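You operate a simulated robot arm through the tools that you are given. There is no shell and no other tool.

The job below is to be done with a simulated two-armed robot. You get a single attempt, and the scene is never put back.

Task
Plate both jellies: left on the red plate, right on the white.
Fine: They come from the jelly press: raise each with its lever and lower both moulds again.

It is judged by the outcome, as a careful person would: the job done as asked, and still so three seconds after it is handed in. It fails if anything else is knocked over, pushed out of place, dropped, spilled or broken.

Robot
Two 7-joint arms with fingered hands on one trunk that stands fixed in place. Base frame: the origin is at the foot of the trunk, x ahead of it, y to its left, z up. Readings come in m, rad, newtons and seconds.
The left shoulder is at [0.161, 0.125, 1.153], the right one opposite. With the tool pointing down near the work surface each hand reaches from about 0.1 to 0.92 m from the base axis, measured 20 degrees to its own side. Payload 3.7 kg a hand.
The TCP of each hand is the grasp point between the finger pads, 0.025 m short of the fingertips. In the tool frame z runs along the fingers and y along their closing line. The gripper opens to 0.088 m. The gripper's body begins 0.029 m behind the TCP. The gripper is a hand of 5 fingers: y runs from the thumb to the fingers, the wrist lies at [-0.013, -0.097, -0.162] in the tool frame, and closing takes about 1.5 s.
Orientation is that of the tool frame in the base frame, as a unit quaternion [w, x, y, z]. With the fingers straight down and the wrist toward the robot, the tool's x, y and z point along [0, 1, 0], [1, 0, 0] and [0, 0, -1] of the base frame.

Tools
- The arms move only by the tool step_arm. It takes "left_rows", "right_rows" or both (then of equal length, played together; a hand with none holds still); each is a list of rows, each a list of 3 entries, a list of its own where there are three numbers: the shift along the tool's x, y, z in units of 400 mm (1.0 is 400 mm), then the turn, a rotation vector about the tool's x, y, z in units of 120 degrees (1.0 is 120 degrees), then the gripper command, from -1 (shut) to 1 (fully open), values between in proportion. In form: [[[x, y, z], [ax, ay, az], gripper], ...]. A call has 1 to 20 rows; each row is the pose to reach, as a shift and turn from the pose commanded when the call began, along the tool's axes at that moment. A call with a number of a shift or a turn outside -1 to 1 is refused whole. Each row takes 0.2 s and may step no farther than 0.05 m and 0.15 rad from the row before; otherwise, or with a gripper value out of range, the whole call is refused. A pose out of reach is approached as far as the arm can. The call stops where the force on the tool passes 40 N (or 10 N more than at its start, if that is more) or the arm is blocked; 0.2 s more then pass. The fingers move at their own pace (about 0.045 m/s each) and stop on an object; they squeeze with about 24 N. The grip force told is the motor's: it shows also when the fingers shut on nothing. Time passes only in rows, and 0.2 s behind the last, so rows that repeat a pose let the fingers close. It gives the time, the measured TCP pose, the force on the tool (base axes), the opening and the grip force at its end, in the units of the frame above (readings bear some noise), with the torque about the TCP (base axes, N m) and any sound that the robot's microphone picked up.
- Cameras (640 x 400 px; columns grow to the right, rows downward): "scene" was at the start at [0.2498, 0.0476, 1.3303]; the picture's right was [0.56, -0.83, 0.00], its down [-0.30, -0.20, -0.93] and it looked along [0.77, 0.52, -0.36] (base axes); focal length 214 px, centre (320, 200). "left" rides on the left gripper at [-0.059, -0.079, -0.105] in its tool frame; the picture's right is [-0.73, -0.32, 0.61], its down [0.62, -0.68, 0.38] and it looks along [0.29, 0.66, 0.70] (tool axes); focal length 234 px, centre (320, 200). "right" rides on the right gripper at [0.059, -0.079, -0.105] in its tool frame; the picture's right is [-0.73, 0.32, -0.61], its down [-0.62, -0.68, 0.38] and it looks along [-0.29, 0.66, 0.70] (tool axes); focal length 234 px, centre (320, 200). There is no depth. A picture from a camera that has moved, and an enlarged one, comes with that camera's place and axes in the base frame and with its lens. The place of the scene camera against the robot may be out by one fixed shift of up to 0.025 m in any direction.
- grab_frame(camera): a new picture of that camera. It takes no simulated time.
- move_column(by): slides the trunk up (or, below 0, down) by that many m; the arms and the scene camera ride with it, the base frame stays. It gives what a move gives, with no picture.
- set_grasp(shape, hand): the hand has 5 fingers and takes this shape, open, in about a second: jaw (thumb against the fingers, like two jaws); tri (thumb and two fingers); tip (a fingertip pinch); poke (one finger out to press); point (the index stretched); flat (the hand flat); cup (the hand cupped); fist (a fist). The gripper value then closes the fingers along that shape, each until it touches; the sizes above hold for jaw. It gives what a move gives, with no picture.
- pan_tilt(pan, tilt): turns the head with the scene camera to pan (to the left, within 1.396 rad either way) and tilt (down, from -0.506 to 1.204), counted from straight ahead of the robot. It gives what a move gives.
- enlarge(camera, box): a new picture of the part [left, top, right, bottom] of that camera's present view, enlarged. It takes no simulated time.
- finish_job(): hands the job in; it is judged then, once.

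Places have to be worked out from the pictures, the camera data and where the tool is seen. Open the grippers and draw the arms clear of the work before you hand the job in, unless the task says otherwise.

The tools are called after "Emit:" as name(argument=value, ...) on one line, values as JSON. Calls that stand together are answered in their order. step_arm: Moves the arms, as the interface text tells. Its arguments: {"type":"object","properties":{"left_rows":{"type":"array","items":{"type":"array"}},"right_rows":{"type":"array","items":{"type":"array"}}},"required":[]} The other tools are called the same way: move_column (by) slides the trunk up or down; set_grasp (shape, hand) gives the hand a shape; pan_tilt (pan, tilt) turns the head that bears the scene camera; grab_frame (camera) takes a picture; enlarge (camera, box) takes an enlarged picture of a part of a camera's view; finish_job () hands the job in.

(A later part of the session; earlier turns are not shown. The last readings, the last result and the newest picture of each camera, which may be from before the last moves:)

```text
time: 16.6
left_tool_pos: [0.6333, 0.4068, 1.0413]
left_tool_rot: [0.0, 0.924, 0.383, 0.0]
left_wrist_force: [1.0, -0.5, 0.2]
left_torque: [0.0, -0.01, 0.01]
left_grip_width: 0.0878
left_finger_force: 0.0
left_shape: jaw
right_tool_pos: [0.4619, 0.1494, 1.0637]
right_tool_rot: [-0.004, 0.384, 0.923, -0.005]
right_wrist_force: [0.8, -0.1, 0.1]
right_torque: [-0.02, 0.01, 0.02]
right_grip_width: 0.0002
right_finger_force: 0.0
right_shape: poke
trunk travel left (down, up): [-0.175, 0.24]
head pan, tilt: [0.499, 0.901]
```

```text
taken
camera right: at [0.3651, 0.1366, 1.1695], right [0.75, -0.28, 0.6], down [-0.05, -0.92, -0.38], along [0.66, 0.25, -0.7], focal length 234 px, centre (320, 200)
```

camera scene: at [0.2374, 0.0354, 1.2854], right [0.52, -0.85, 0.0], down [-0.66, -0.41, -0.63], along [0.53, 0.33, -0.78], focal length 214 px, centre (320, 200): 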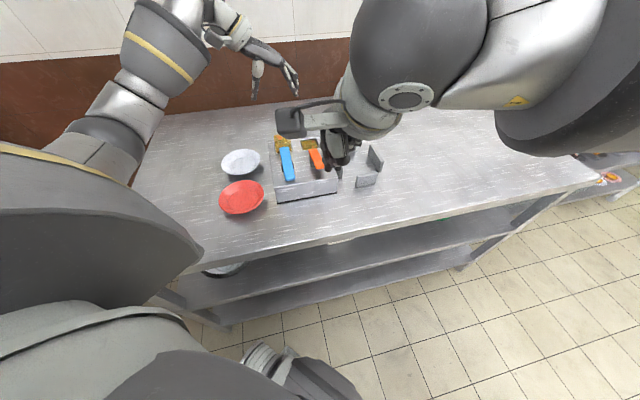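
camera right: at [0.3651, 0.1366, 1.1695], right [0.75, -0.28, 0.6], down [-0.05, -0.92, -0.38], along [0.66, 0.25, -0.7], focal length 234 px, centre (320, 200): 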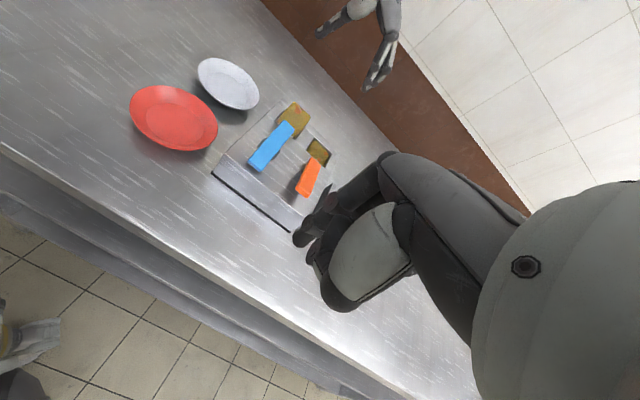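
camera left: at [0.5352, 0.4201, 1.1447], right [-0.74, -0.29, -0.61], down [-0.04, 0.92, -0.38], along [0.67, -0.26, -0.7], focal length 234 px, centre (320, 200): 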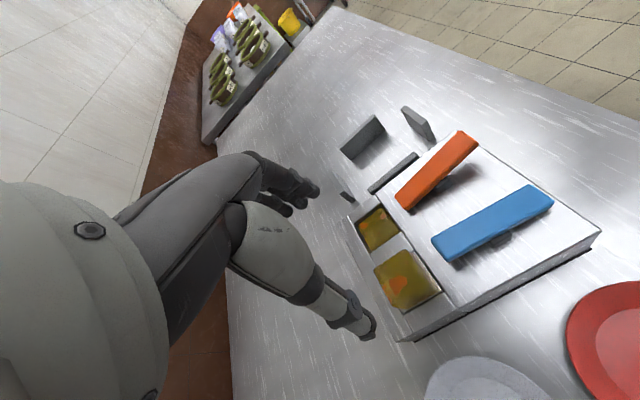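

The left hand is above jelly 1. I'll zoom on the jelly and fingers to check alignment.

Emit:
enlarge(camera="left", box=[240, 140, 460, 360])

Emit:
enlarge(camera="right", box=[200, 0, 420, 220])

Emit:
enlarge(camera="left", box=[350, 190, 460, 320])

```text
1.82 times, centred on (350, 250) of left
camera zoom: at [0.5352, 0.4201, 1.1447], right [-0.74, -0.29, -0.61], down [-0.04, 0.92, -0.38], along [0.67, -0.26, -0.7], focal length 426 px, centre (266, 109)
```

zoom: 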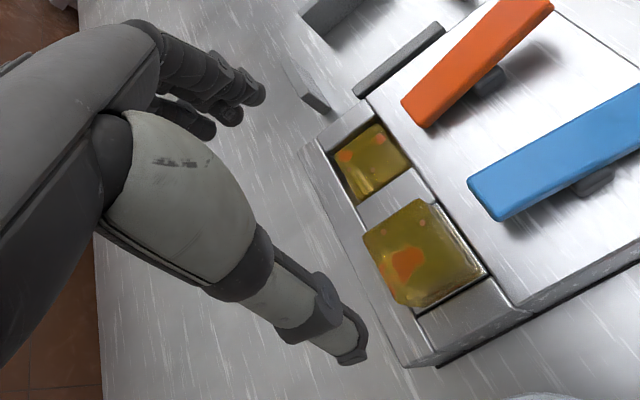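

```text
1.82 times, centred on (310, 110) of right
camera zoom: at [0.3651, 0.1366, 1.1695], right [0.75, -0.28, 0.6], down [-0.05, -0.92, -0.38], along [0.66, 0.25, -0.7], focal length 426 px, centre (338, 364)
```

zoom: 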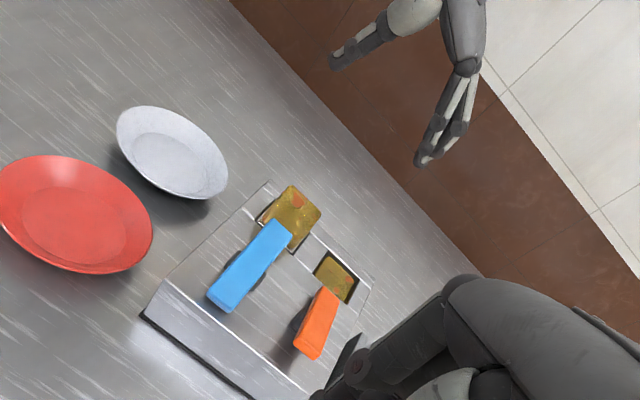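

```text
3.08 times, centred on (405, 255) of left
camera zoom: at [0.5352, 0.4201, 1.1447], right [-0.74, -0.29, -0.61], down [-0.04, 0.92, -0.38], along [0.67, -0.26, -0.7], focal length 720 px, centre (58, 31)
```

zoom: 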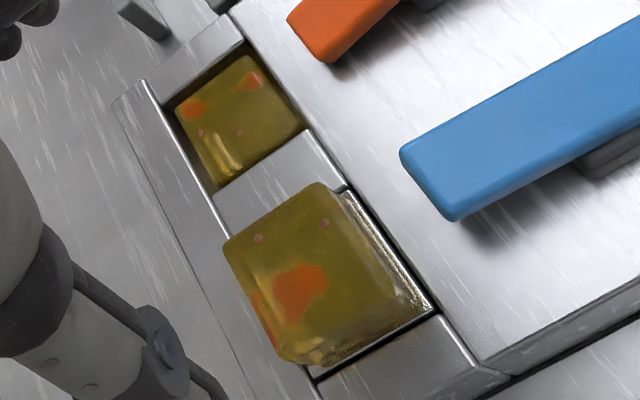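

The jelly's top is centred at about [0.630, 0.407] and is about 0.042 m wide. The thumb and fingers straddle it with plenty of clearance, so I'll go down to just above grasp height and check.

Emit:
step_arm(left_rows=[[[-0.005, -0.005, 0.07], [0, 0, 0], 1], [[-0.005, -0.005, 0.14], [0, 0, 0], 1], [[-0.005, -0.005, 0.21], [0, 0, 0], 1], [[-0.005, -0.005, 0.27], [0, 0, 0], 1], [[-0.005, -0.005, 0.3], [0, 0, 0], 1], [[-0.005, -0.005, 0.3], [0, 0, 0], 1]])

Emit:
grab_frame(camera="left")

Emit:
enlarge(camera="right", box=[200, 0, 420, 220])

```text
time: 18.1
left_tool_pos: [0.6299, 0.4062, 0.9194]
left_tool_rot: [0.0, 0.924, 0.383, 0.0]
left_wrist_force: [-0.4, 0.6, -0.2]
left_torque: [-0.01, -0.02, -0.04]
left_grip_width: 0.0877
left_finger_force: 0.1
left_shape: jaw
right_tool_pos: [0.4611, 0.1495, 1.0634]
right_tool_rot: [-0.004, 0.384, 0.923, -0.005]
right_wrist_force: [0.1, -0.6, 0.0]
right_torque: [-0.04, -0.02, 0.0]
right_grip_width: 0.0
right_finger_force: 0.1
right_shape: poke
trunk travel left (down, up): [-0.175, 0.24]
head pan, tilt: [0.499, 0.901]
```

```text
taken
camera left: at [0.5323, 0.4203, 1.0244], right [-0.74, -0.29, -0.61], down [-0.04, 0.92, -0.38], along [0.67, -0.26, -0.7], focal length 234 px, centre (320, 200)
```

left: 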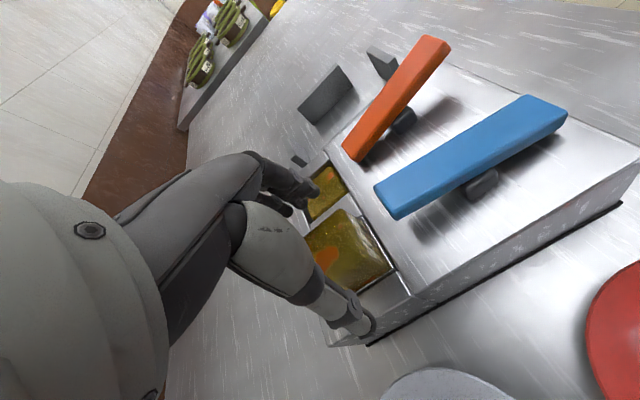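

```text
1.82 times, centred on (310, 110) of right
camera zoom: at [0.3649, 0.1366, 1.1696], right [0.75, -0.28, 0.6], down [-0.05, -0.92, -0.38], along [0.66, 0.25, -0.7], focal length 426 px, centre (338, 364)
```

zoom: 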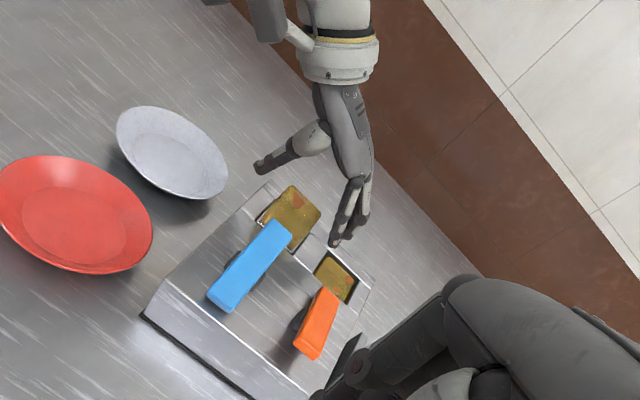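

The fingers straddle the jelly nicely. I'll lower the last 2 cm, staying just above the box surface, before closing.

Emit:
step_arm(left_rows=[[[0, 0, 0.025], [0, 0, 0], 1], [[0, 0, 0.05], [0, 0, 0], 1], [[0, 0, 0.052], [0, 0, 0], 1]])

Emit:
enlarge(camera="left", box=[230, 130, 430, 360])

Emit:
enlarge(camera="right", box=[240, 40, 380, 180])

```text
time: 18.9
left_tool_pos: [0.6305, 0.4074, 0.8987]
left_tool_rot: [0.0, 0.924, 0.383, 0.001]
left_wrist_force: [-0.2, -0.2, -0.4]
left_torque: [0.0, 0.0, 0.06]
left_grip_width: 0.0875
left_finger_force: 0.1
left_shape: jaw
right_tool_pos: [0.4606, 0.1498, 1.0634]
right_tool_rot: [-0.003, 0.383, 0.924, -0.005]
right_wrist_force: [0.0, 0.4, 0.3]
right_torque: [-0.01, 0.02, 0.0]
right_grip_width: 0.0001
right_finger_force: 0.1
right_shape: poke
trunk travel left (down, up): [-0.175, 0.24]
head pan, tilt: [0.499, 0.901]
```

```text
1.74 times, centred on (330, 245) of left
camera zoom: at [0.5316, 0.4207, 1.0042], right [-0.74, -0.29, -0.61], down [-0.04, 0.92, -0.38], along [0.67, -0.26, -0.7], focal length 407 px, centre (303, 122)
```

zoom: 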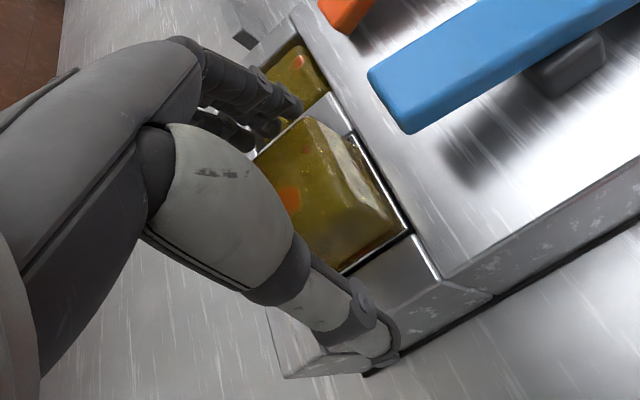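

```text
2.86 times, centred on (310, 110) of right
camera zoom: at [0.365, 0.1366, 1.1695], right [0.75, -0.28, 0.6], down [-0.05, -0.92, -0.38], along [0.66, 0.25, -0.7], focal length 669 px, centre (349, 457)
```

zoom: 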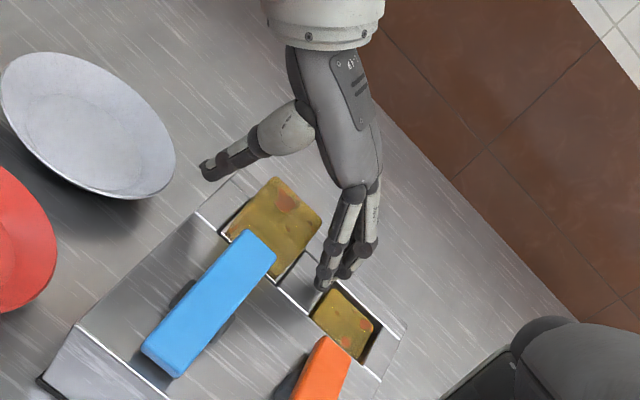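

No contact yet. I'll close gradually to about the jelly's width and read the grip width and force.

Emit:
step_arm(left_rows=[[[0, 0, 0], [0, 0, 0], 0.6], [[0, 0, 0], [0, 0, 0], 0.3], [[0, 0, 0], [0, 0, 0], 0.1], [[0, 0, 0], [0, 0, 0], 0.05], [[0, 0, 0], [0, 0, 0], 0.05], [[0, 0, 0], [0, 0, 0], 0.0], [[0, 0, 0], [0, 0, 0], 0.0]])

Emit:
enlarge(camera="left", box=[230, 130, 430, 360])

Emit:
enlarge(camera="right", box=[240, 40, 380, 180])

```text
time: 20.4
left_tool_pos: [0.6294, 0.407, 0.8988]
left_tool_rot: [0.0, 0.924, 0.382, -0.001]
left_wrist_force: [0.0, 0.1, -0.4]
left_torque: [-0.04, -0.01, 0.04]
left_grip_width: 0.0446
left_finger_force: 0.0
left_shape: jaw
right_tool_pos: [0.4612, 0.1499, 1.0633]
right_tool_rot: [-0.004, 0.383, 0.924, -0.005]
right_wrist_force: [-0.7, -0.1, -0.6]
right_torque: [0.01, -0.03, 0.02]
right_grip_width: 0.0001
right_finger_force: 0.0
right_shape: poke
trunk travel left (down, up): [-0.175, 0.24]
head pan, tilt: [0.499, 0.901]
```

```text
1.74 times, centred on (330, 245) of left
camera zoom: at [0.5317, 0.4206, 1.0041], right [-0.74, -0.29, -0.61], down [-0.04, 0.92, -0.38], along [0.67, -0.26, -0.7], focal length 407 px, centre (303, 122)
```

zoom: 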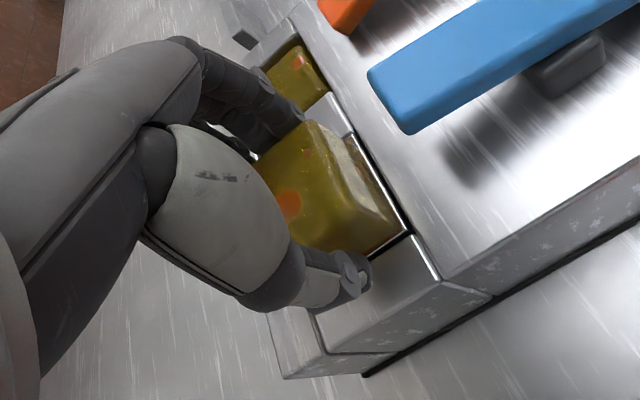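

```text
2.86 times, centred on (310, 110) of right
camera zoom: at [0.365, 0.1366, 1.1695], right [0.75, -0.28, 0.6], down [-0.05, -0.92, -0.38], along [0.66, 0.25, -0.7], focal length 669 px, centre (349, 457)
```

zoom: 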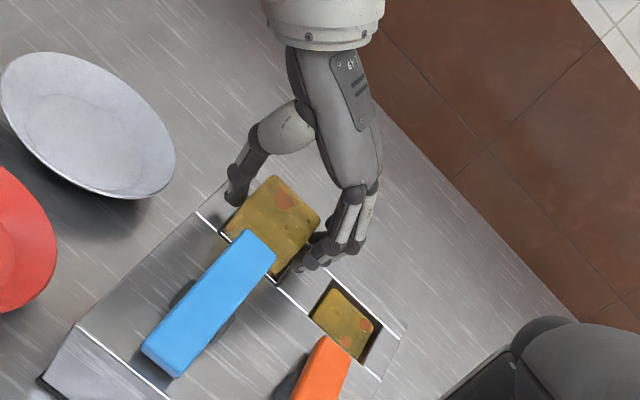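

At 44.6 mm there's no grip force yet. I'll close in small increments and watch for contact.

Emit:
step_arm(left_rows=[[[0, 0, 0], [0, 0, 0], -0.04], [[0, 0, 0], [0, 0, 0], -0.08], [[0, 0, 0], [0, 0, 0], -0.08]])

```text
time: 21.2
left_tool_pos: [0.6294, 0.4082, 0.8992]
left_tool_rot: [0.0, 0.923, 0.384, 0.0]
left_wrist_force: [-0.3, -0.2, 0.0]
left_torque: [0.03, 0.04, 0.01]
left_grip_width: 0.0387
left_finger_force: 23.8
left_shape: jaw
right_tool_pos: [0.4616, 0.1491, 1.0637]
right_tool_rot: [-0.003, 0.384, 0.923, -0.003]
right_wrist_force: [0.3, -0.7, -0.6]
right_torque: [0.0, -0.03, 0.01]
right_grip_width: 0.0001
right_finger_force: 0.1
right_shape: poke
trunk travel left (down, up): [-0.175, 0.24]
head pan, tilt: [0.499, 0.901]
```

Contact: 23.8 N at 38.7 mm. I'll check how the jelly looks before lifting.

Emit:
enlarge(camera="left", box=[230, 130, 430, 360])

Emit:
enlarge(camera="right", box=[270, 70, 370, 170])

```text
1.74 times, centred on (330, 245) of left
camera zoom: at [0.5316, 0.4207, 1.0041], right [-0.74, -0.29, -0.61], down [-0.04, 0.92, -0.38], along [0.67, -0.26, -0.7], focal length 407 px, centre (303, 122)
```

zoom: 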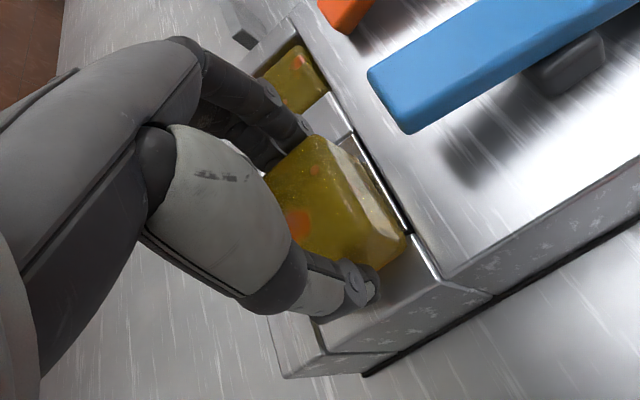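

```text
4.00 times, centred on (320, 120) of right
camera zoom: at [0.365, 0.1367, 1.1695], right [0.75, -0.28, 0.6], down [-0.05, -0.92, -0.38], along [0.66, 0.25, -0.7], focal length 937 px, centre (320, 520)
```

zoom: 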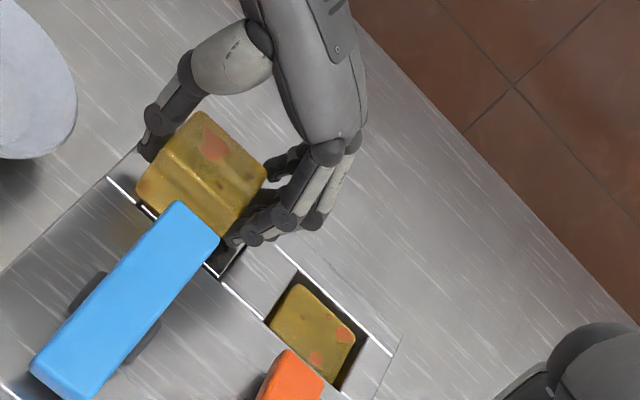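

The fingers nudged the jelly slightly toward the thumb, but it looks whole and is held. I'll lift it slowly a few centimetres and check.

Emit:
step_arm(left_rows=[[[0, 0, 0], [0, 0, 0], -0.12], [[0, 0, 0], [0, 0, 0], -0.12], [[0, 0, -0.02], [0, 0, 0], -0.12], [[0, 0, -0.05], [0, 0, 0], -0.12], [[0, 0, -0.08], [0, 0, 0], -0.12], [[0, 0, -0.1], [0, 0, 0], -0.12]])

Emit:
enlarge(camera="left", box=[230, 130, 430, 360])

Emit:
enlarge(camera="right", box=[260, 40, 380, 160])

```text
time: 22.6
left_tool_pos: [0.63, 0.4059, 0.9381]
left_tool_rot: [0.0, 0.924, 0.383, 0.0]
left_wrist_force: [-0.1, 0.0, -0.5]
left_torque: [0.0, -0.02, 0.02]
left_grip_width: 0.0386
left_finger_force: 24.3
left_shape: jaw
right_tool_pos: [0.4619, 0.1502, 1.0644]
right_tool_rot: [-0.004, 0.384, 0.923, -0.004]
right_wrist_force: [0.2, -0.4, 0.1]
right_torque: [0.0, -0.01, 0.01]
right_grip_width: 0.0
right_finger_force: 0.0
right_shape: poke
trunk travel left (down, up): [-0.175, 0.24]
head pan, tilt: [0.499, 0.901]
```

```text
1.74 times, centred on (330, 245) of left
camera zoom: at [0.5317, 0.4204, 1.0426], right [-0.74, -0.29, -0.61], down [-0.04, 0.92, -0.38], along [0.67, -0.26, -0.7], focal length 407 px, centre (303, 122)
```

zoom: 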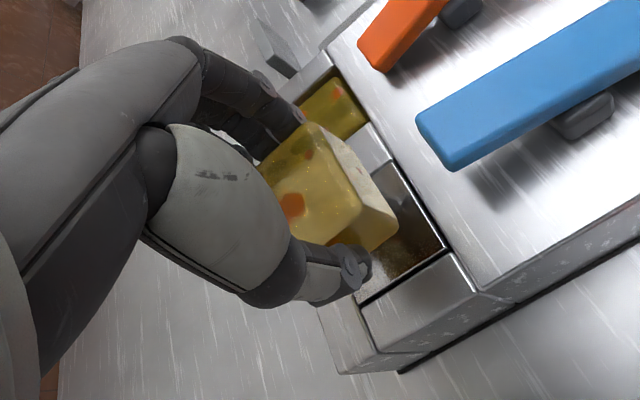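

```text
3.33 times, centred on (320, 100) of right
camera zoom: at [0.365, 0.1366, 1.1695], right [0.75, -0.28, 0.6], down [-0.05, -0.92, -0.38], along [0.66, 0.25, -0.7], focal length 781 px, centre (320, 533)
```

zoom: 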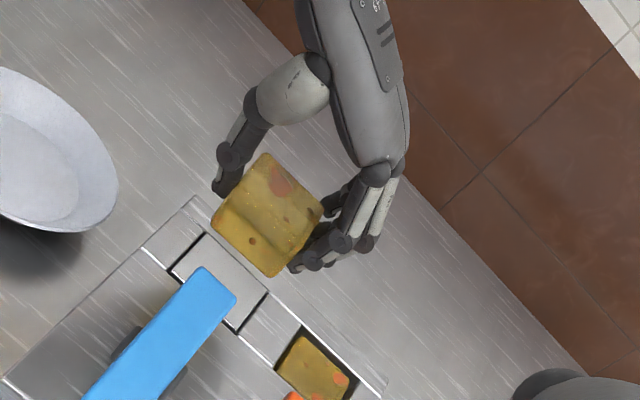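

The jelly is intact and securely held, and mould 1 is empty. Next I'll raise it to z of about 1.0 and carry it slowly over the red plate.

Emit:
step_arm(left_rows=[[[0, 0, -0.08], [0, 0, 0], -0.12], [[0, 0, -0.155], [0, 0, 0], -0.12], [[-0.045, -0.049, -0.155], [0, 0, 0], -0.12], [[-0.09, -0.098, -0.155], [0, 0, 0], -0.12], [[-0.134, -0.147, -0.155], [0, 0, 0], -0.12], [[-0.179, -0.195, -0.155], [0, 0, 0], -0.12], [[-0.224, -0.244, -0.155], [0, 0, 0], -0.12], [[-0.269, -0.293, -0.155], [0, 0, 0], -0.12], [[-0.3136, -0.342, -0.155], [0, 0, 0], -0.12], [[-0.3136, -0.342, -0.155], [0, 0, 0], -0.12]])

Emit:
grab_frame(camera="left")

Emit:
grab_frame(camera="right")

Emit:
grab_frame(camera="scene")

```text
time: 24.9
left_tool_pos: [0.4423, 0.4153, 0.9978]
left_tool_rot: [0.0, 0.924, 0.382, 0.0]
left_wrist_force: [-0.1, 1.2, -0.4]
left_torque: [-0.01, 0.01, 0.0]
left_grip_width: 0.0387
left_finger_force: 24.2
left_shape: jaw
right_tool_pos: [0.4612, 0.1502, 1.0642]
right_tool_rot: [-0.003, 0.383, 0.924, -0.004]
right_wrist_force: [-0.5, 0.3, -0.2]
right_torque: [0.01, -0.02, -0.01]
right_grip_width: 0.0
right_finger_force: 0.1
right_shape: poke
trunk travel left (down, up): [-0.175, 0.24]
head pan, tilt: [0.499, 0.901]
```

```text
taken
camera left: at [0.3446, 0.4298, 1.1031], right [-0.74, -0.29, -0.61], down [-0.04, 0.92, -0.38], along [0.67, -0.26, -0.7], focal length 234 px, centre (320, 200)
```

left: 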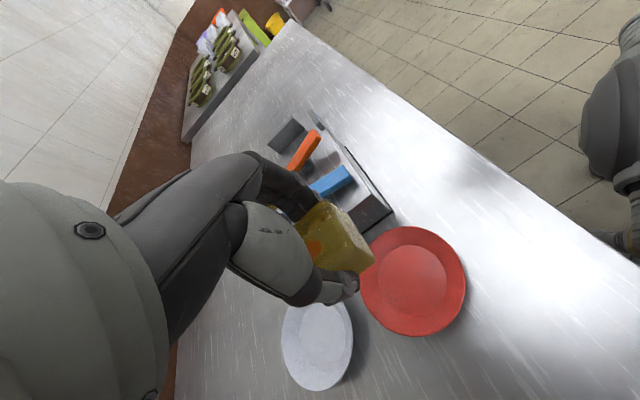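

```text
taken
camera right: at [0.3652, 0.1368, 1.1693], right [0.75, -0.28, 0.6], down [-0.05, -0.92, -0.38], along [0.66, 0.25, -0.7], focal length 234 px, centre (320, 200)
```

right: 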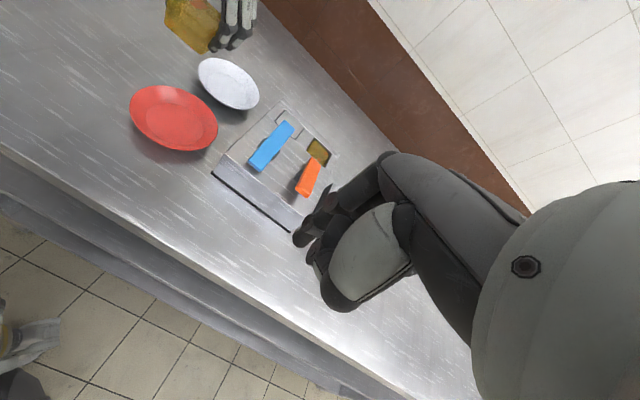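

```text
taken
camera scene: at [0.2424, 0.0304, 1.2878], right [0.45, -0.9, 0.0], down [-0.68, -0.34, -0.65], along [0.58, 0.29, -0.76], focal length 214 px, centre (320, 200)
```

scene: 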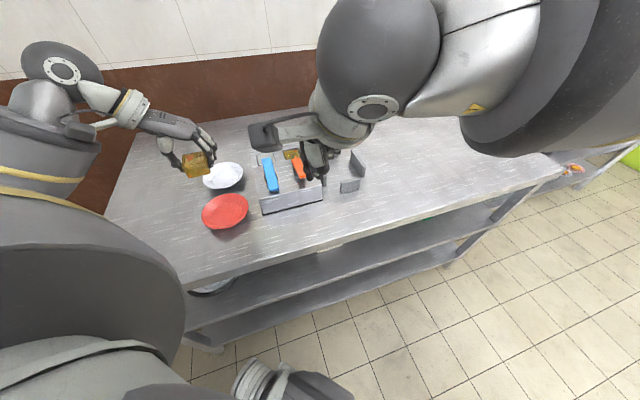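

The TCP at [0.442, 0.415] matches my red plate estimate of about [0.443, 0.415]. I'll check how the jelly hangs before lowering it.

Emit:
enlarge(camera="scene", box=[140, 100, 280, 240])

Emit:
enlarge(camera="right", box=[110, 0, 290, 170])

Emit:
enlarge(camera="left", box=[250, 170, 480, 400])

```text
2.86 times, centred on (210, 170) of scene
camera zoom: at [0.2424, 0.0304, 1.2878], right [0.45, -0.9, 0.0], down [-0.68, -0.34, -0.65], along [0.58, 0.29, -0.76], focal length 613 px, centre (634, 286)
```

zoom: 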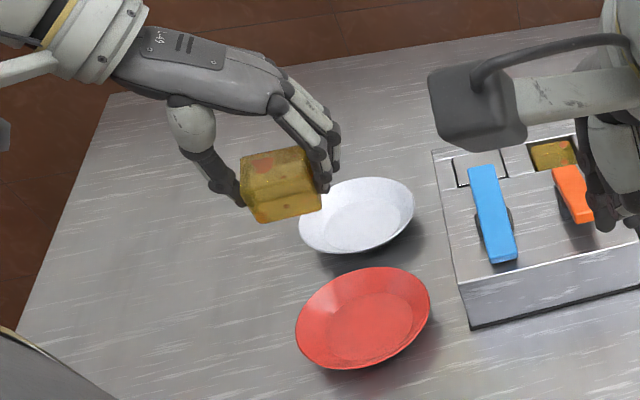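

```text
2.35 times, centred on (200, 85) of right
camera zoom: at [0.3652, 0.1368, 1.1693], right [0.75, -0.28, 0.6], down [-0.05, -0.92, -0.38], along [0.66, 0.25, -0.7], focal length 551 px, centre (602, 471)
```

zoom: 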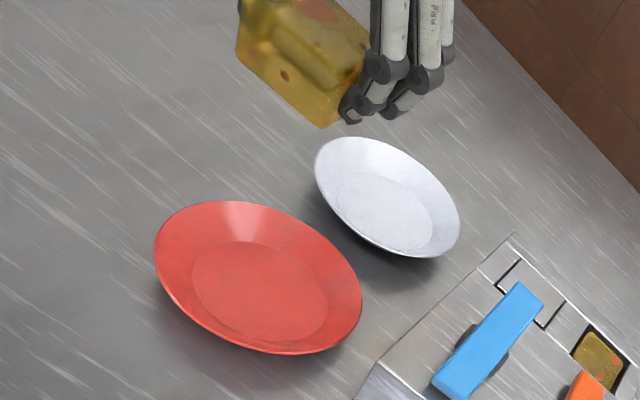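

```text
1.74 times, centred on (365, 285) of left
camera zoom: at [0.3446, 0.4298, 1.1031], right [-0.74, -0.29, -0.61], down [-0.04, 0.92, -0.38], along [0.67, -0.26, -0.7], focal length 407 px, centre (242, 52)
```

zoom: 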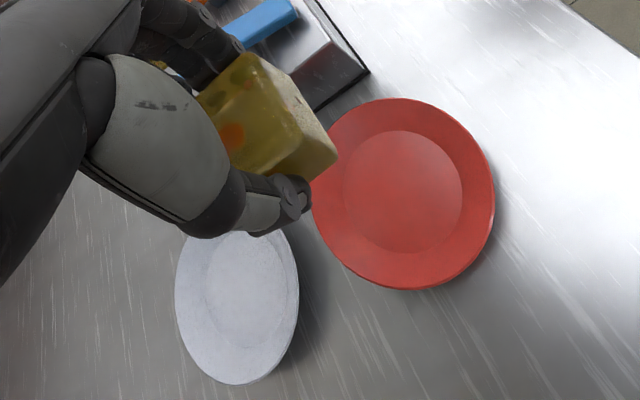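

The jelly hangs level, its bottom about 28 mm below the TCP. I'll lower it toward the plate to z 0.862, then approach contact in small steps.

Emit:
step_arm(left_rows=[[[0.005, 0.005, 0.07], [0, 0, 0], -0.12], [[0.005, 0.005, 0.14], [0, 0, 0], -0.12], [[0.005, 0.005, 0.21], [0, 0, 0], -0.12], [[0.005, 0.005, 0.27], [0, 0, 0], -0.12], [[0.005, 0.005, 0.315], [0, 0, 0], -0.12], [[0.005, 0.005, 0.34], [0, 0, 0], -0.12], [[0.005, 0.005, 0.34], [0, 0, 0], -0.12]])

Emit:
enlarge(camera="left", box=[230, 150, 480, 400])

Emit:
enlarge(camera="scene", box=[140, 120, 300, 260])

Emit:
enlarge(camera="right", box=[110, 20, 270, 180])

```text
time: 26.4
left_tool_pos: [0.4459, 0.4176, 0.8635]
left_tool_rot: [0.0, 0.924, 0.382, 0.0]
left_wrist_force: [0.3, 1.0, -1.0]
left_torque: [-0.02, -0.05, 0.01]
left_grip_width: 0.0384
left_finger_force: 24.6
left_shape: jaw
right_tool_pos: [0.4612, 0.1505, 1.0634]
right_tool_rot: [-0.003, 0.383, 0.924, -0.004]
right_wrist_force: [-0.7, -0.2, 0.5]
right_torque: [-0.02, -0.03, 0.0]
right_grip_width: 0.0001
right_finger_force: 0.1
right_shape: poke
trunk travel left (down, up): [-0.175, 0.24]
head pan, tilt: [0.499, 0.901]
```

```text
1.60 times, centred on (355, 275) of left
camera zoom: at [0.3486, 0.4307, 0.9688], right [-0.74, -0.29, -0.61], down [-0.04, 0.92, -0.38], along [0.67, -0.26, -0.7], focal length 375 px, centre (264, 80)
```

zoom: 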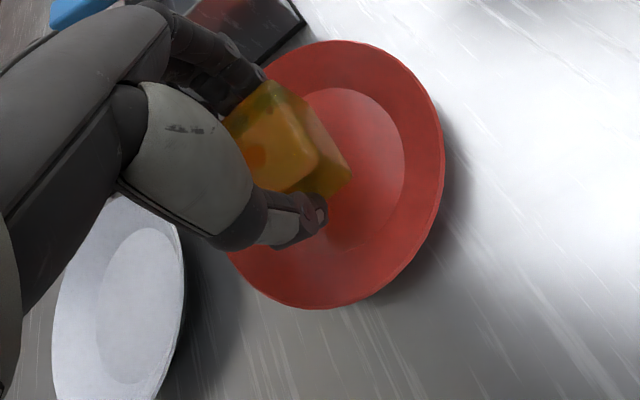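

```text
2.86 times, centred on (220, 190) of scene
camera zoom: at [0.2421, 0.0304, 1.2879], right [0.45, -0.9, 0.0], down [-0.68, -0.34, -0.65], along [0.58, 0.29, -0.76], focal length 613 px, centre (606, 229)
```

zoom: 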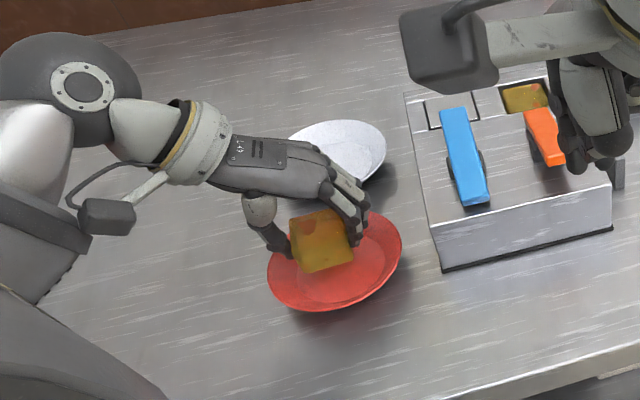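

```text
2.50 times, centred on (190, 100) of right
camera zoom: at [0.365, 0.1367, 1.1695], right [0.75, -0.28, 0.6], down [-0.05, -0.92, -0.38], along [0.66, 0.25, -0.7], focal length 585 px, centre (645, 450)
```

zoom: 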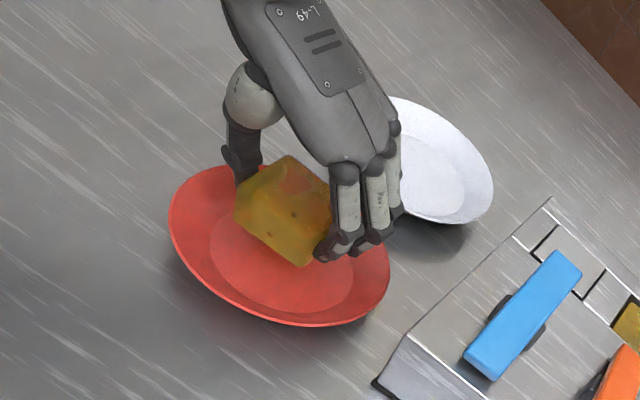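

The jelly is over the plate's flat centre. I'll lower it in 3 mm steps and watch the vertical force.

Emit:
step_arm(left_rows=[[[0, -0.003, 0.0075], [0, 0, 0], -0.12], [[0, -0.003, 0.015], [0, 0, 0], -0.12], [[0, -0.003, 0.0225], [0, 0, 0], -0.12], [[0, -0.003, 0.03], [0, 0, 0], -0.12]])

```text
time: 27.4
left_tool_pos: [0.4451, 0.4168, 0.8524]
left_tool_rot: [0.0, 0.924, 0.382, 0.0]
left_wrist_force: [-0.2, 0.3, -1.5]
left_torque: [0.0, -0.01, -0.02]
left_grip_width: 0.0386
left_finger_force: 23.9
left_shape: jaw
right_tool_pos: [0.4606, 0.1501, 1.0636]
right_tool_rot: [-0.003, 0.384, 0.923, -0.005]
right_wrist_force: [0.0, 0.2, 0.5]
right_torque: [0.01, 0.01, -0.02]
right_grip_width: 0.0
right_finger_force: 0.0
right_shape: poke
trunk travel left (down, up): [-0.175, 0.24]
head pan, tilt: [0.499, 0.901]
```

No contact yet (z force about −1 N is the jelly's weight). I'll continue down in small steps.

Emit:
step_arm(left_rows=[[[0, 0, 0.0075], [0, 0, 0], -0.12], [[0, 0, 0.015], [0, 0, 0], -0.12], [[0, 0, 0.0175], [0, 0, 0], -0.12]])

Emit:
enlarge(camera="right", box=[130, 50, 250, 170])

Emit:
enlarge(camera="scene", box=[180, 160, 260, 240])

```text
time: 28.2
left_tool_pos: [0.4453, 0.4171, 0.8459]
left_tool_rot: [0.0, 0.924, 0.383, 0.0]
left_wrist_force: [-0.4, 1.0, -1.0]
left_torque: [-0.03, 0.01, 0.0]
left_grip_width: 0.0386
left_finger_force: 24.0
left_shape: jaw
right_tool_pos: [0.4612, 0.1498, 1.0622]
right_tool_rot: [-0.004, 0.384, 0.923, -0.004]
right_wrist_force: [1.0, 0.2, 0.1]
right_torque: [-0.02, 0.04, -0.01]
right_grip_width: 0.0003
right_finger_force: 0.1
right_shape: poke
trunk travel left (down, up): [-0.175, 0.24]
head pan, tilt: [0.499, 0.901]
```

```text
3.33 times, centred on (190, 110) of right
camera zoom: at [0.3651, 0.1367, 1.1695], right [0.75, -0.28, 0.6], down [-0.05, -0.92, -0.38], along [0.66, 0.25, -0.7], focal length 781 px, centre (753, 500)
```

zoom: 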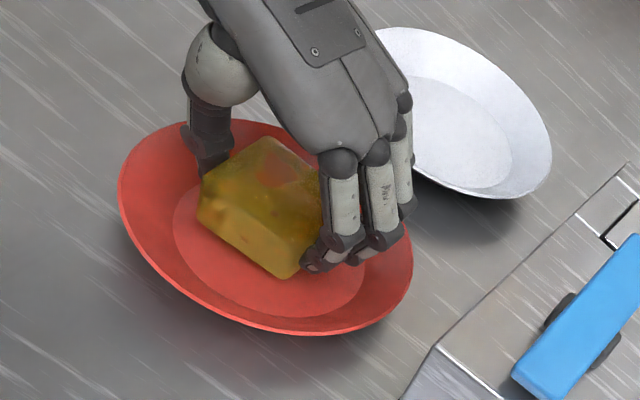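

```text
5.00 times, centred on (220, 200) of scene
camera zoom: at [0.2422, 0.0303, 1.2879], right [0.45, -0.9, 0.0], down [-0.68, -0.34, -0.65], along [0.58, 0.29, -0.76], focal length 1072 px, centre (820, 200)
```

zoom: 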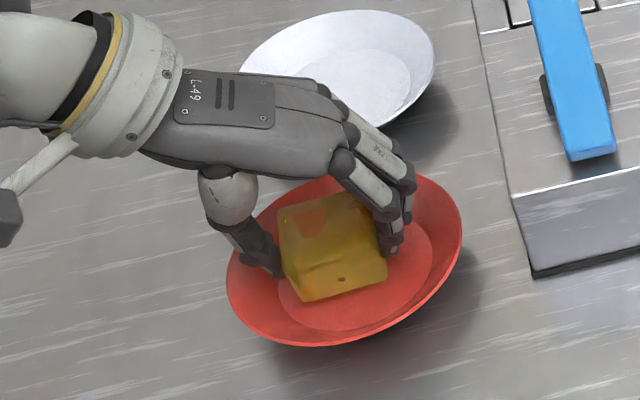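

Still a little above the plate. I'll trim the position a few mm toward the plate centre and continue down.

Emit:
step_arm(left_rows=[[[-0.005, 0.007, 0.005], [0, 0, 0], -0.12], [[-0.007, 0.012, 0.01], [0, 0, 0], -0.12], [[-0.007, 0.012, 0.015], [0, 0, 0], -0.12], [[-0.007, 0.012, 0.015], [0, 0, 0], -0.12]])

Emit:
enlarge(camera="right", box=[130, 50, 250, 170])

Emit:
enlarge(camera="left", box=[270, 180, 420, 350])

```text
time: 29.2
left_tool_pos: [0.4477, 0.4105, 0.841]
left_tool_rot: [0.0, 0.924, 0.383, 0.002]
left_wrist_force: [-1.5, 3.0, 11.4]
left_torque: [0.02, 0.01, -0.02]
left_grip_width: 0.0385
left_finger_force: 24.3
left_shape: jaw
right_tool_pos: [0.4612, 0.1495, 1.0641]
right_tool_rot: [-0.002, 0.383, 0.924, -0.004]
right_wrist_force: [1.1, -0.3, 0.0]
right_torque: [0.02, -0.03, 0.02]
right_grip_width: 0.0
right_finger_force: 0.0
right_shape: poke
trunk travel left (down, up): [-0.175, 0.24]
head pan, tilt: [0.499, 0.901]
```

```text
3.33 times, centred on (190, 110) of right
camera zoom: at [0.3641, 0.1363, 1.1701], right [0.75, -0.28, 0.6], down [-0.05, -0.92, -0.38], along [0.66, 0.25, -0.7], focal length 781 px, centre (753, 500)
```

zoom: 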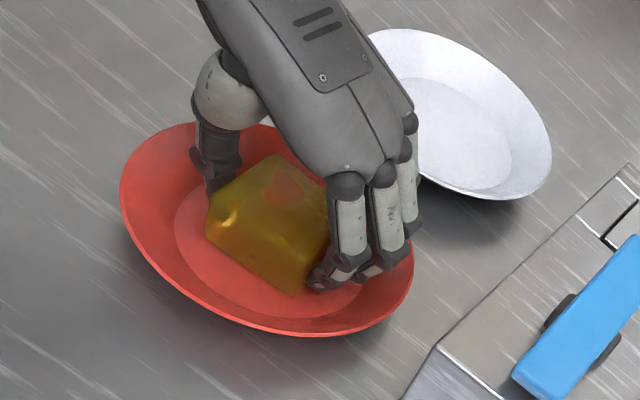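

```text
2.35 times, centred on (345, 265) of left
camera zoom: at [0.3496, 0.4242, 0.945], right [-0.74, -0.28, -0.61], down [-0.04, 0.92, -0.38], along [0.67, -0.26, -0.69], focal length 551 px, centre (261, 47)
```

zoom: 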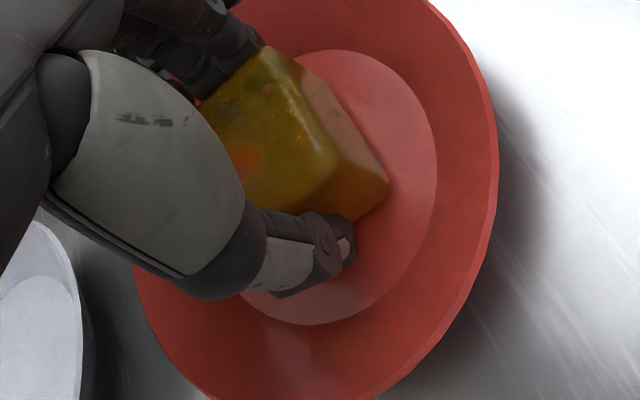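

Contact: 11 N upward at TCP z 0.841, so the jelly is on the plate. I'll ease up 2 mm to take the pressure off, then open the fingers gently just enough to release.

Emit:
step_arm(left_rows=[[[0, 0, -0.004], [0, 0, 0], -0.12], [[0, 0, -0.004], [0, 0, 0], -0.05], [[0, 0, -0.004], [0, 0, 0], 0.05], [[0, 0, -0.004], [0, 0, 0], 0.15], [[0, 0, -0.004], [0, 0, 0], 0.25], [[0, 0, -0.004], [0, 0, 0], 0.35], [[0, 0, -0.004], [0, 0, 0], 0.35]])

Emit:
enlarge(camera="right", box=[130, 50, 250, 170])

Emit:
enlarge(camera="left", box=[270, 180, 420, 350])

Emit:
enlarge(camera="scene", box=[180, 160, 260, 240])

```text
time: 30.9
left_tool_pos: [0.4477, 0.4114, 0.8411]
left_tool_rot: [0.0, 0.924, 0.383, 0.0]
left_wrist_force: [-0.5, -0.2, 0.2]
left_torque: [-0.01, 0.0, 0.02]
left_grip_width: 0.0591
left_finger_force: 0.0
left_shape: jaw
right_tool_pos: [0.4629, 0.1505, 1.0635]
right_tool_rot: [-0.003, 0.383, 0.924, -0.004]
right_wrist_force: [-0.3, -0.8, 1.2]
right_torque: [0.0, 0.03, 0.0]
right_grip_width: 0.0
right_finger_force: 0.0
right_shape: poke
trunk travel left (down, up): [-0.175, 0.24]
head pan, tilt: [0.499, 0.901]
```

```text
3.33 times, centred on (190, 110) of right
camera zoom: at [0.365, 0.1366, 1.1695], right [0.75, -0.28, 0.6], down [-0.05, -0.92, -0.38], along [0.66, 0.25, -0.7], focal length 781 px, centre (753, 500)
```

zoom: 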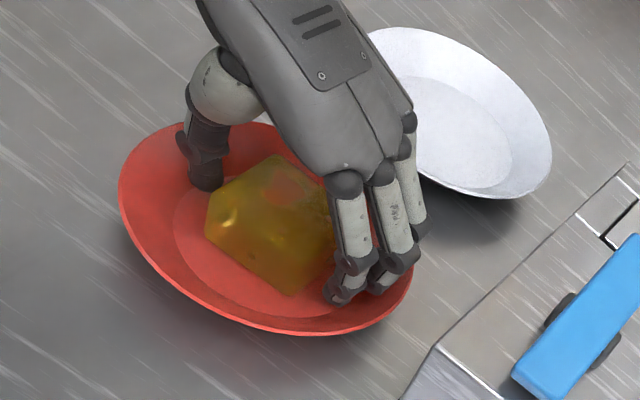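

```text
2.35 times, centred on (345, 265) of left
camera zoom: at [0.3497, 0.4244, 0.9454], right [-0.74, -0.29, -0.61], down [-0.04, 0.92, -0.38], along [0.67, -0.26, -0.7], focal length 551 px, centre (261, 47)
```

zoom: 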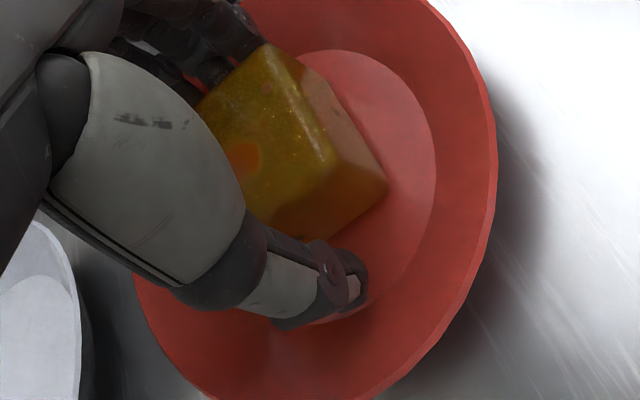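

```text
5.00 times, centred on (220, 200) of scene
camera zoom: at [0.2421, 0.0305, 1.2878], right [0.45, -0.89, 0.0], down [-0.68, -0.34, -0.65], along [0.58, 0.29, -0.76], focal length 1072 px, centre (820, 200)
```

zoom: 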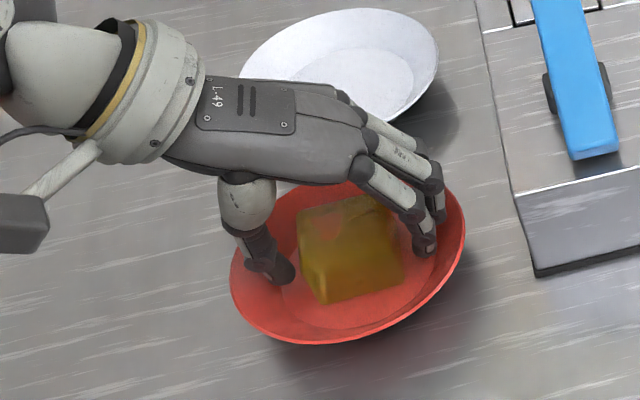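

The jelly is released and standing on the red plate. I'll lift the hand straight up without changing the opening.

Emit:
step_arm(left_rows=[[[0, 0, -0.02], [0, 0, 0], 0.35], [[0, 0, -0.05], [0, 0, 0], 0.35], [[0, 0, -0.1], [0, 0, 0], 0.35], [[0, 0, -0.17], [0, 0, 0], 0.35], [[0, 0, -0.25], [0, 0, 0], 0.35], [[0, 0, -0.33], [0, 0, 0], 0.5], [[0, 0, -0.4], [0, 0, 0], 0.8], [[0, 0, -0.45], [0, 0, 0], 1]])

Emit:
grab_frame(camera="left")

Emit:
grab_frame(camera="scene")

Emit:
enlarge(camera="right", box=[130, 20, 350, 220])

```text
time: 32.6
left_tool_pos: [0.4474, 0.4082, 1.0219]
left_tool_rot: [-0.001, 0.924, 0.383, 0.0]
left_wrist_force: [0.2, 0.3, 0.6]
left_torque: [0.0, -0.02, 0.03]
left_grip_width: 0.0874
left_finger_force: 0.1
left_shape: jaw
right_tool_pos: [0.4615, 0.1495, 1.0642]
right_tool_rot: [-0.004, 0.384, 0.923, -0.004]
right_wrist_force: [-0.3, 0.1, 0.7]
right_torque: [-0.02, 0.01, 0.0]
right_grip_width: 0.0001
right_finger_force: 0.0
right_shape: poke
trunk travel left (down, up): [-0.175, 0.24]
head pan, tilt: [0.499, 0.901]
```

```text
taken
camera left: at [0.3498, 0.4227, 1.1267], right [-0.74, -0.28, -0.61], down [-0.04, 0.92, -0.38], along [0.67, -0.26, -0.7], focal length 234 px, centre (320, 200)
```

left: 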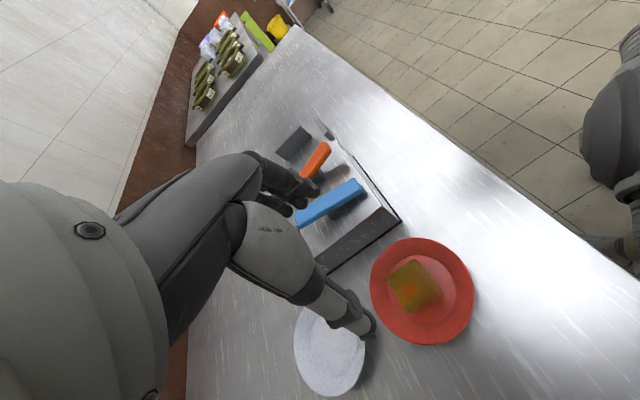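

```text
taken
camera scene: at [0.2377, 0.0352, 1.2858], right [0.52, -0.85, 0.0], down [-0.66, -0.4, -0.63], along [0.54, 0.33, -0.78], focal length 214 px, centre (320, 200)
```

scene: 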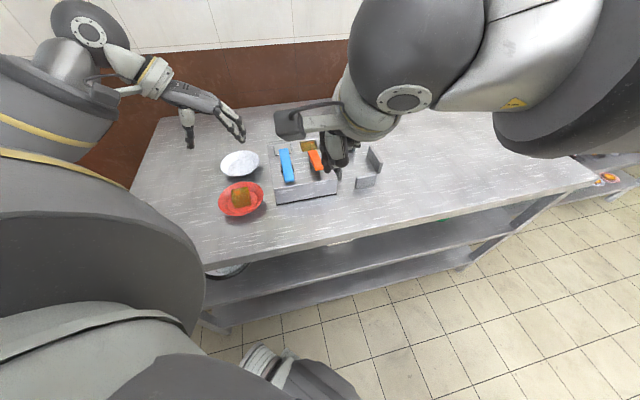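

```text
2.00 times, centred on (240, 120) of right
camera zoom: at [0.365, 0.1366, 1.1695], right [0.75, -0.28, 0.6], down [-0.05, -0.92, -0.38], along [0.66, 0.25, -0.7], focal length 468 px, centre (480, 360)
```

zoom: 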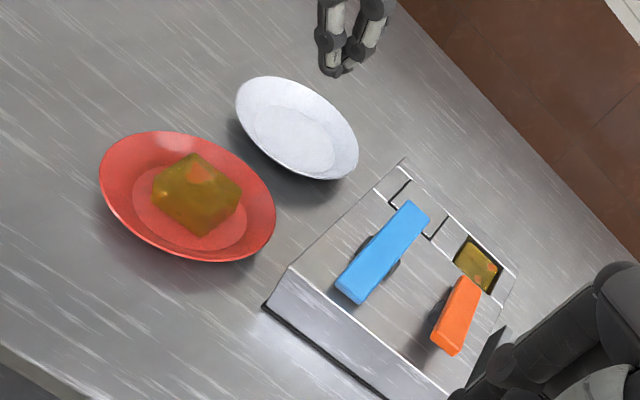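

Jelly 1 sits well on the red plate. I'll return the left hand to its viewing spot and bring the right finger above the front of the orange lever.

Emit:
step_arm(left_rows=[[[0.03, -0.012, -0.08], [0, 0, 0], 1], [[0.08, -0.03, -0.15], [0, 0, 0], 1], [[0.14, -0.055, -0.2], [0, 0, 0], 1], [[0.2, -0.08, -0.245], [0, 0, 0], 1], [[0.26, -0.1, -0.245], [0, 0, 0], 1], [[0.309, -0.122, -0.245], [0, 0, 0], 1], [[0.309, -0.122, -0.245], [0, 0, 0], 1]])

Emit:
step_arm(right_rows=[[[-0.01, 0.08, 0.0], [0, 0, 0], 1], [[-0.02, 0.17, 0.0], [0, 0, 0], 1], [[-0.035, 0.26, 0.05], [0, 0, 0], 1], [[-0.05, 0.34, 0.1], [0, 0, 0], 1], [[-0.058, 0.428, 0.15], [0, 0, 0], 1], [[-0.058, 0.428, 0.2], [0, 0, 0], 1], [[-0.058, 0.428, 0.2], [0, 0, 0], 1]])

Emit:
grab_frame(camera="left")

Emit:
enlarge(camera="left", box=[320, 40, 480, 200])

Emit:
enlarge(camera="right", box=[200, 130, 400, 330])

```text
time: 34.2
left_tool_pos: [0.5006, 0.5321, 1.1217]
left_tool_rot: [0.0, 0.924, 0.382, 0.0]
left_wrist_force: [-1.3, -0.5, 1.0]
left_torque: [0.01, 0.01, 0.01]
left_grip_width: 0.0879
left_finger_force: 0.1
left_shape: jaw
right_tool_pos: [0.4608, 0.1499, 1.0634]
right_tool_rot: [-0.004, 0.384, 0.923, -0.004]
right_wrist_force: [-0.7, 0.1, -0.7]
right_torque: [0.01, 0.01, 0.03]
right_grip_width: 0.0
right_finger_force: 0.0
right_shape: poke
trunk travel left (down, up): [-0.175, 0.24]
head pan, tilt: [0.499, 0.901]
```

```text
time: 35.9
left_tool_pos: [0.5022, 0.5324, 1.12]
left_tool_rot: [0.001, 0.924, 0.383, 0.0]
left_wrist_force: [-0.5, -0.6, 0.3]
left_torque: [-0.01, 0.0, 0.03]
left_grip_width: 0.0876
left_finger_force: 0.1
left_shape: jaw
right_tool_pos: [0.5996, 0.2525, 0.9801]
right_tool_rot: [-0.003, 0.384, 0.923, -0.004]
right_wrist_force: [-0.2, 0.3, 0.2]
right_torque: [0.0, -0.01, 0.01]
right_grip_width: 0.0
right_finger_force: 0.0
right_shape: poke
trunk travel left (down, up): [-0.175, 0.24]
head pan, tilt: [0.499, 0.901]
```

```text
taken
camera left: at [0.4029, 0.5462, 1.2248], right [-0.74, -0.29, -0.61], down [-0.04, 0.92, -0.38], along [0.67, -0.26, -0.7], focal length 234 px, centre (320, 200)
```

left: 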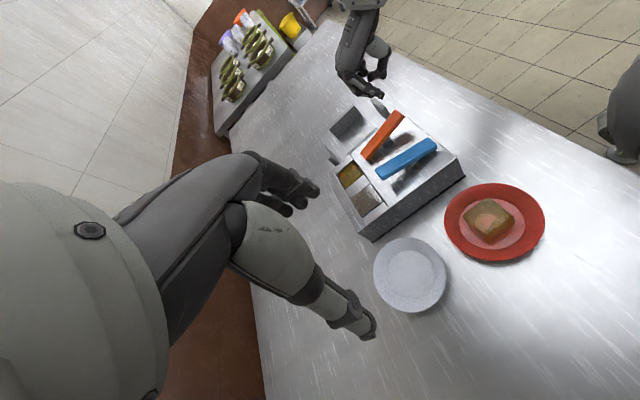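

```text
2.50 times, centred on (400, 120) of left
camera zoom: at [0.4029, 0.5462, 1.2248], right [-0.74, -0.29, -0.61], down [-0.04, 0.92, -0.38], along [0.67, -0.26, -0.7], focal length 585 px, centre (120, 400)
```

zoom: 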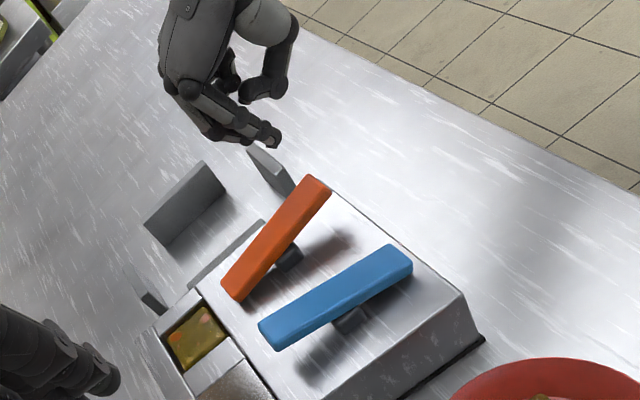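

```text
2.00 times, centred on (300, 230) of right
camera zoom: at [0.5028, 0.2399, 1.0869], right [0.75, -0.28, 0.6], down [-0.05, -0.92, -0.38], along [0.66, 0.25, -0.7], focal length 468 px, centre (360, 140)
```

zoom: 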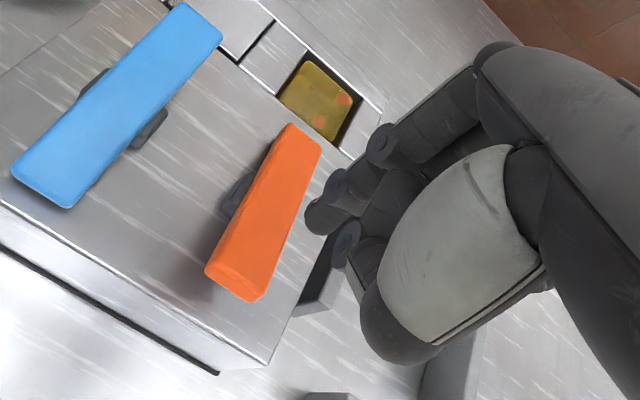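

The fingertip is over the orange lever at about [0.594, 0.255]. I'll lower it to just above the lever, then press as I did with the blue one.

Emit:
step_arm(right_rows=[[[0.004, 0, 0.05], [0, 0, 0], 1], [[0.004, 0, 0.1], [0, 0, 0], 1], [[0.004, 0, 0.115], [0, 0, 0], 1], [[0.004, 0, 0.13], [0, 0, 0], 1], [[0.004, 0, 0.145], [0, 0, 0], 1], [[0.004, 0, 0.155], [0, 0, 0], 1], [[0.004, 0, 0.155], [0, 0, 0], 1]])

Emit:
enlarge(camera="left", box=[320, 60, 480, 220])

Emit:
enlarge(camera="right", box=[200, 100, 400, 300])

```text
time: 37.5
left_tool_pos: [0.5018, 0.5328, 1.1197]
left_tool_rot: [0.0, 0.924, 0.383, 0.001]
left_wrist_force: [0.5, 1.0, 0.1]
left_torque: [0.02, -0.02, 0.01]
left_grip_width: 0.0878
left_finger_force: 0.0
left_shape: jaw
right_tool_pos: [0.5973, 0.2552, 0.918]
right_tool_rot: [-0.003, 0.383, 0.924, -0.005]
right_wrist_force: [0.0, 0.1, 0.7]
right_torque: [-0.02, -0.05, 0.0]
right_grip_width: 0.0
right_finger_force: 0.1
right_shape: poke
trunk travel left (down, up): [-0.175, 0.24]
head pan, tilt: [0.499, 0.901]
```

```text
2.50 times, centred on (400, 140) of left
camera zoom: at [0.4029, 0.546, 1.2248], right [-0.74, -0.29, -0.61], down [-0.04, 0.92, -0.38], along [0.67, -0.26, -0.7], focal length 585 px, centre (120, 350)
```

zoom: 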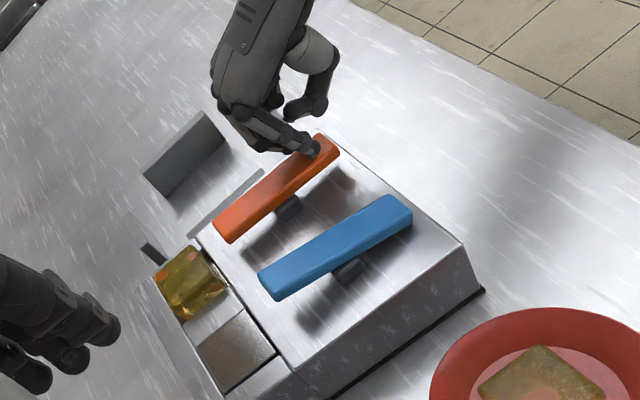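

```text
2.00 times, centred on (300, 200) of right
camera zoom: at [0.5002, 0.2417, 1.0241], right [0.75, -0.28, 0.6], down [-0.05, -0.92, -0.38], along [0.66, 0.25, -0.7], focal length 468 px, centre (360, 200)
```

zoom: 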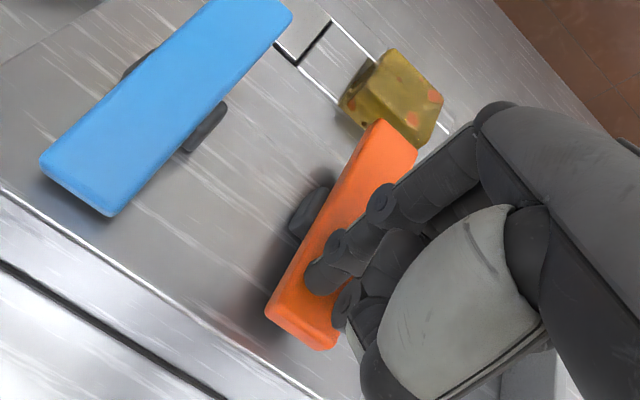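

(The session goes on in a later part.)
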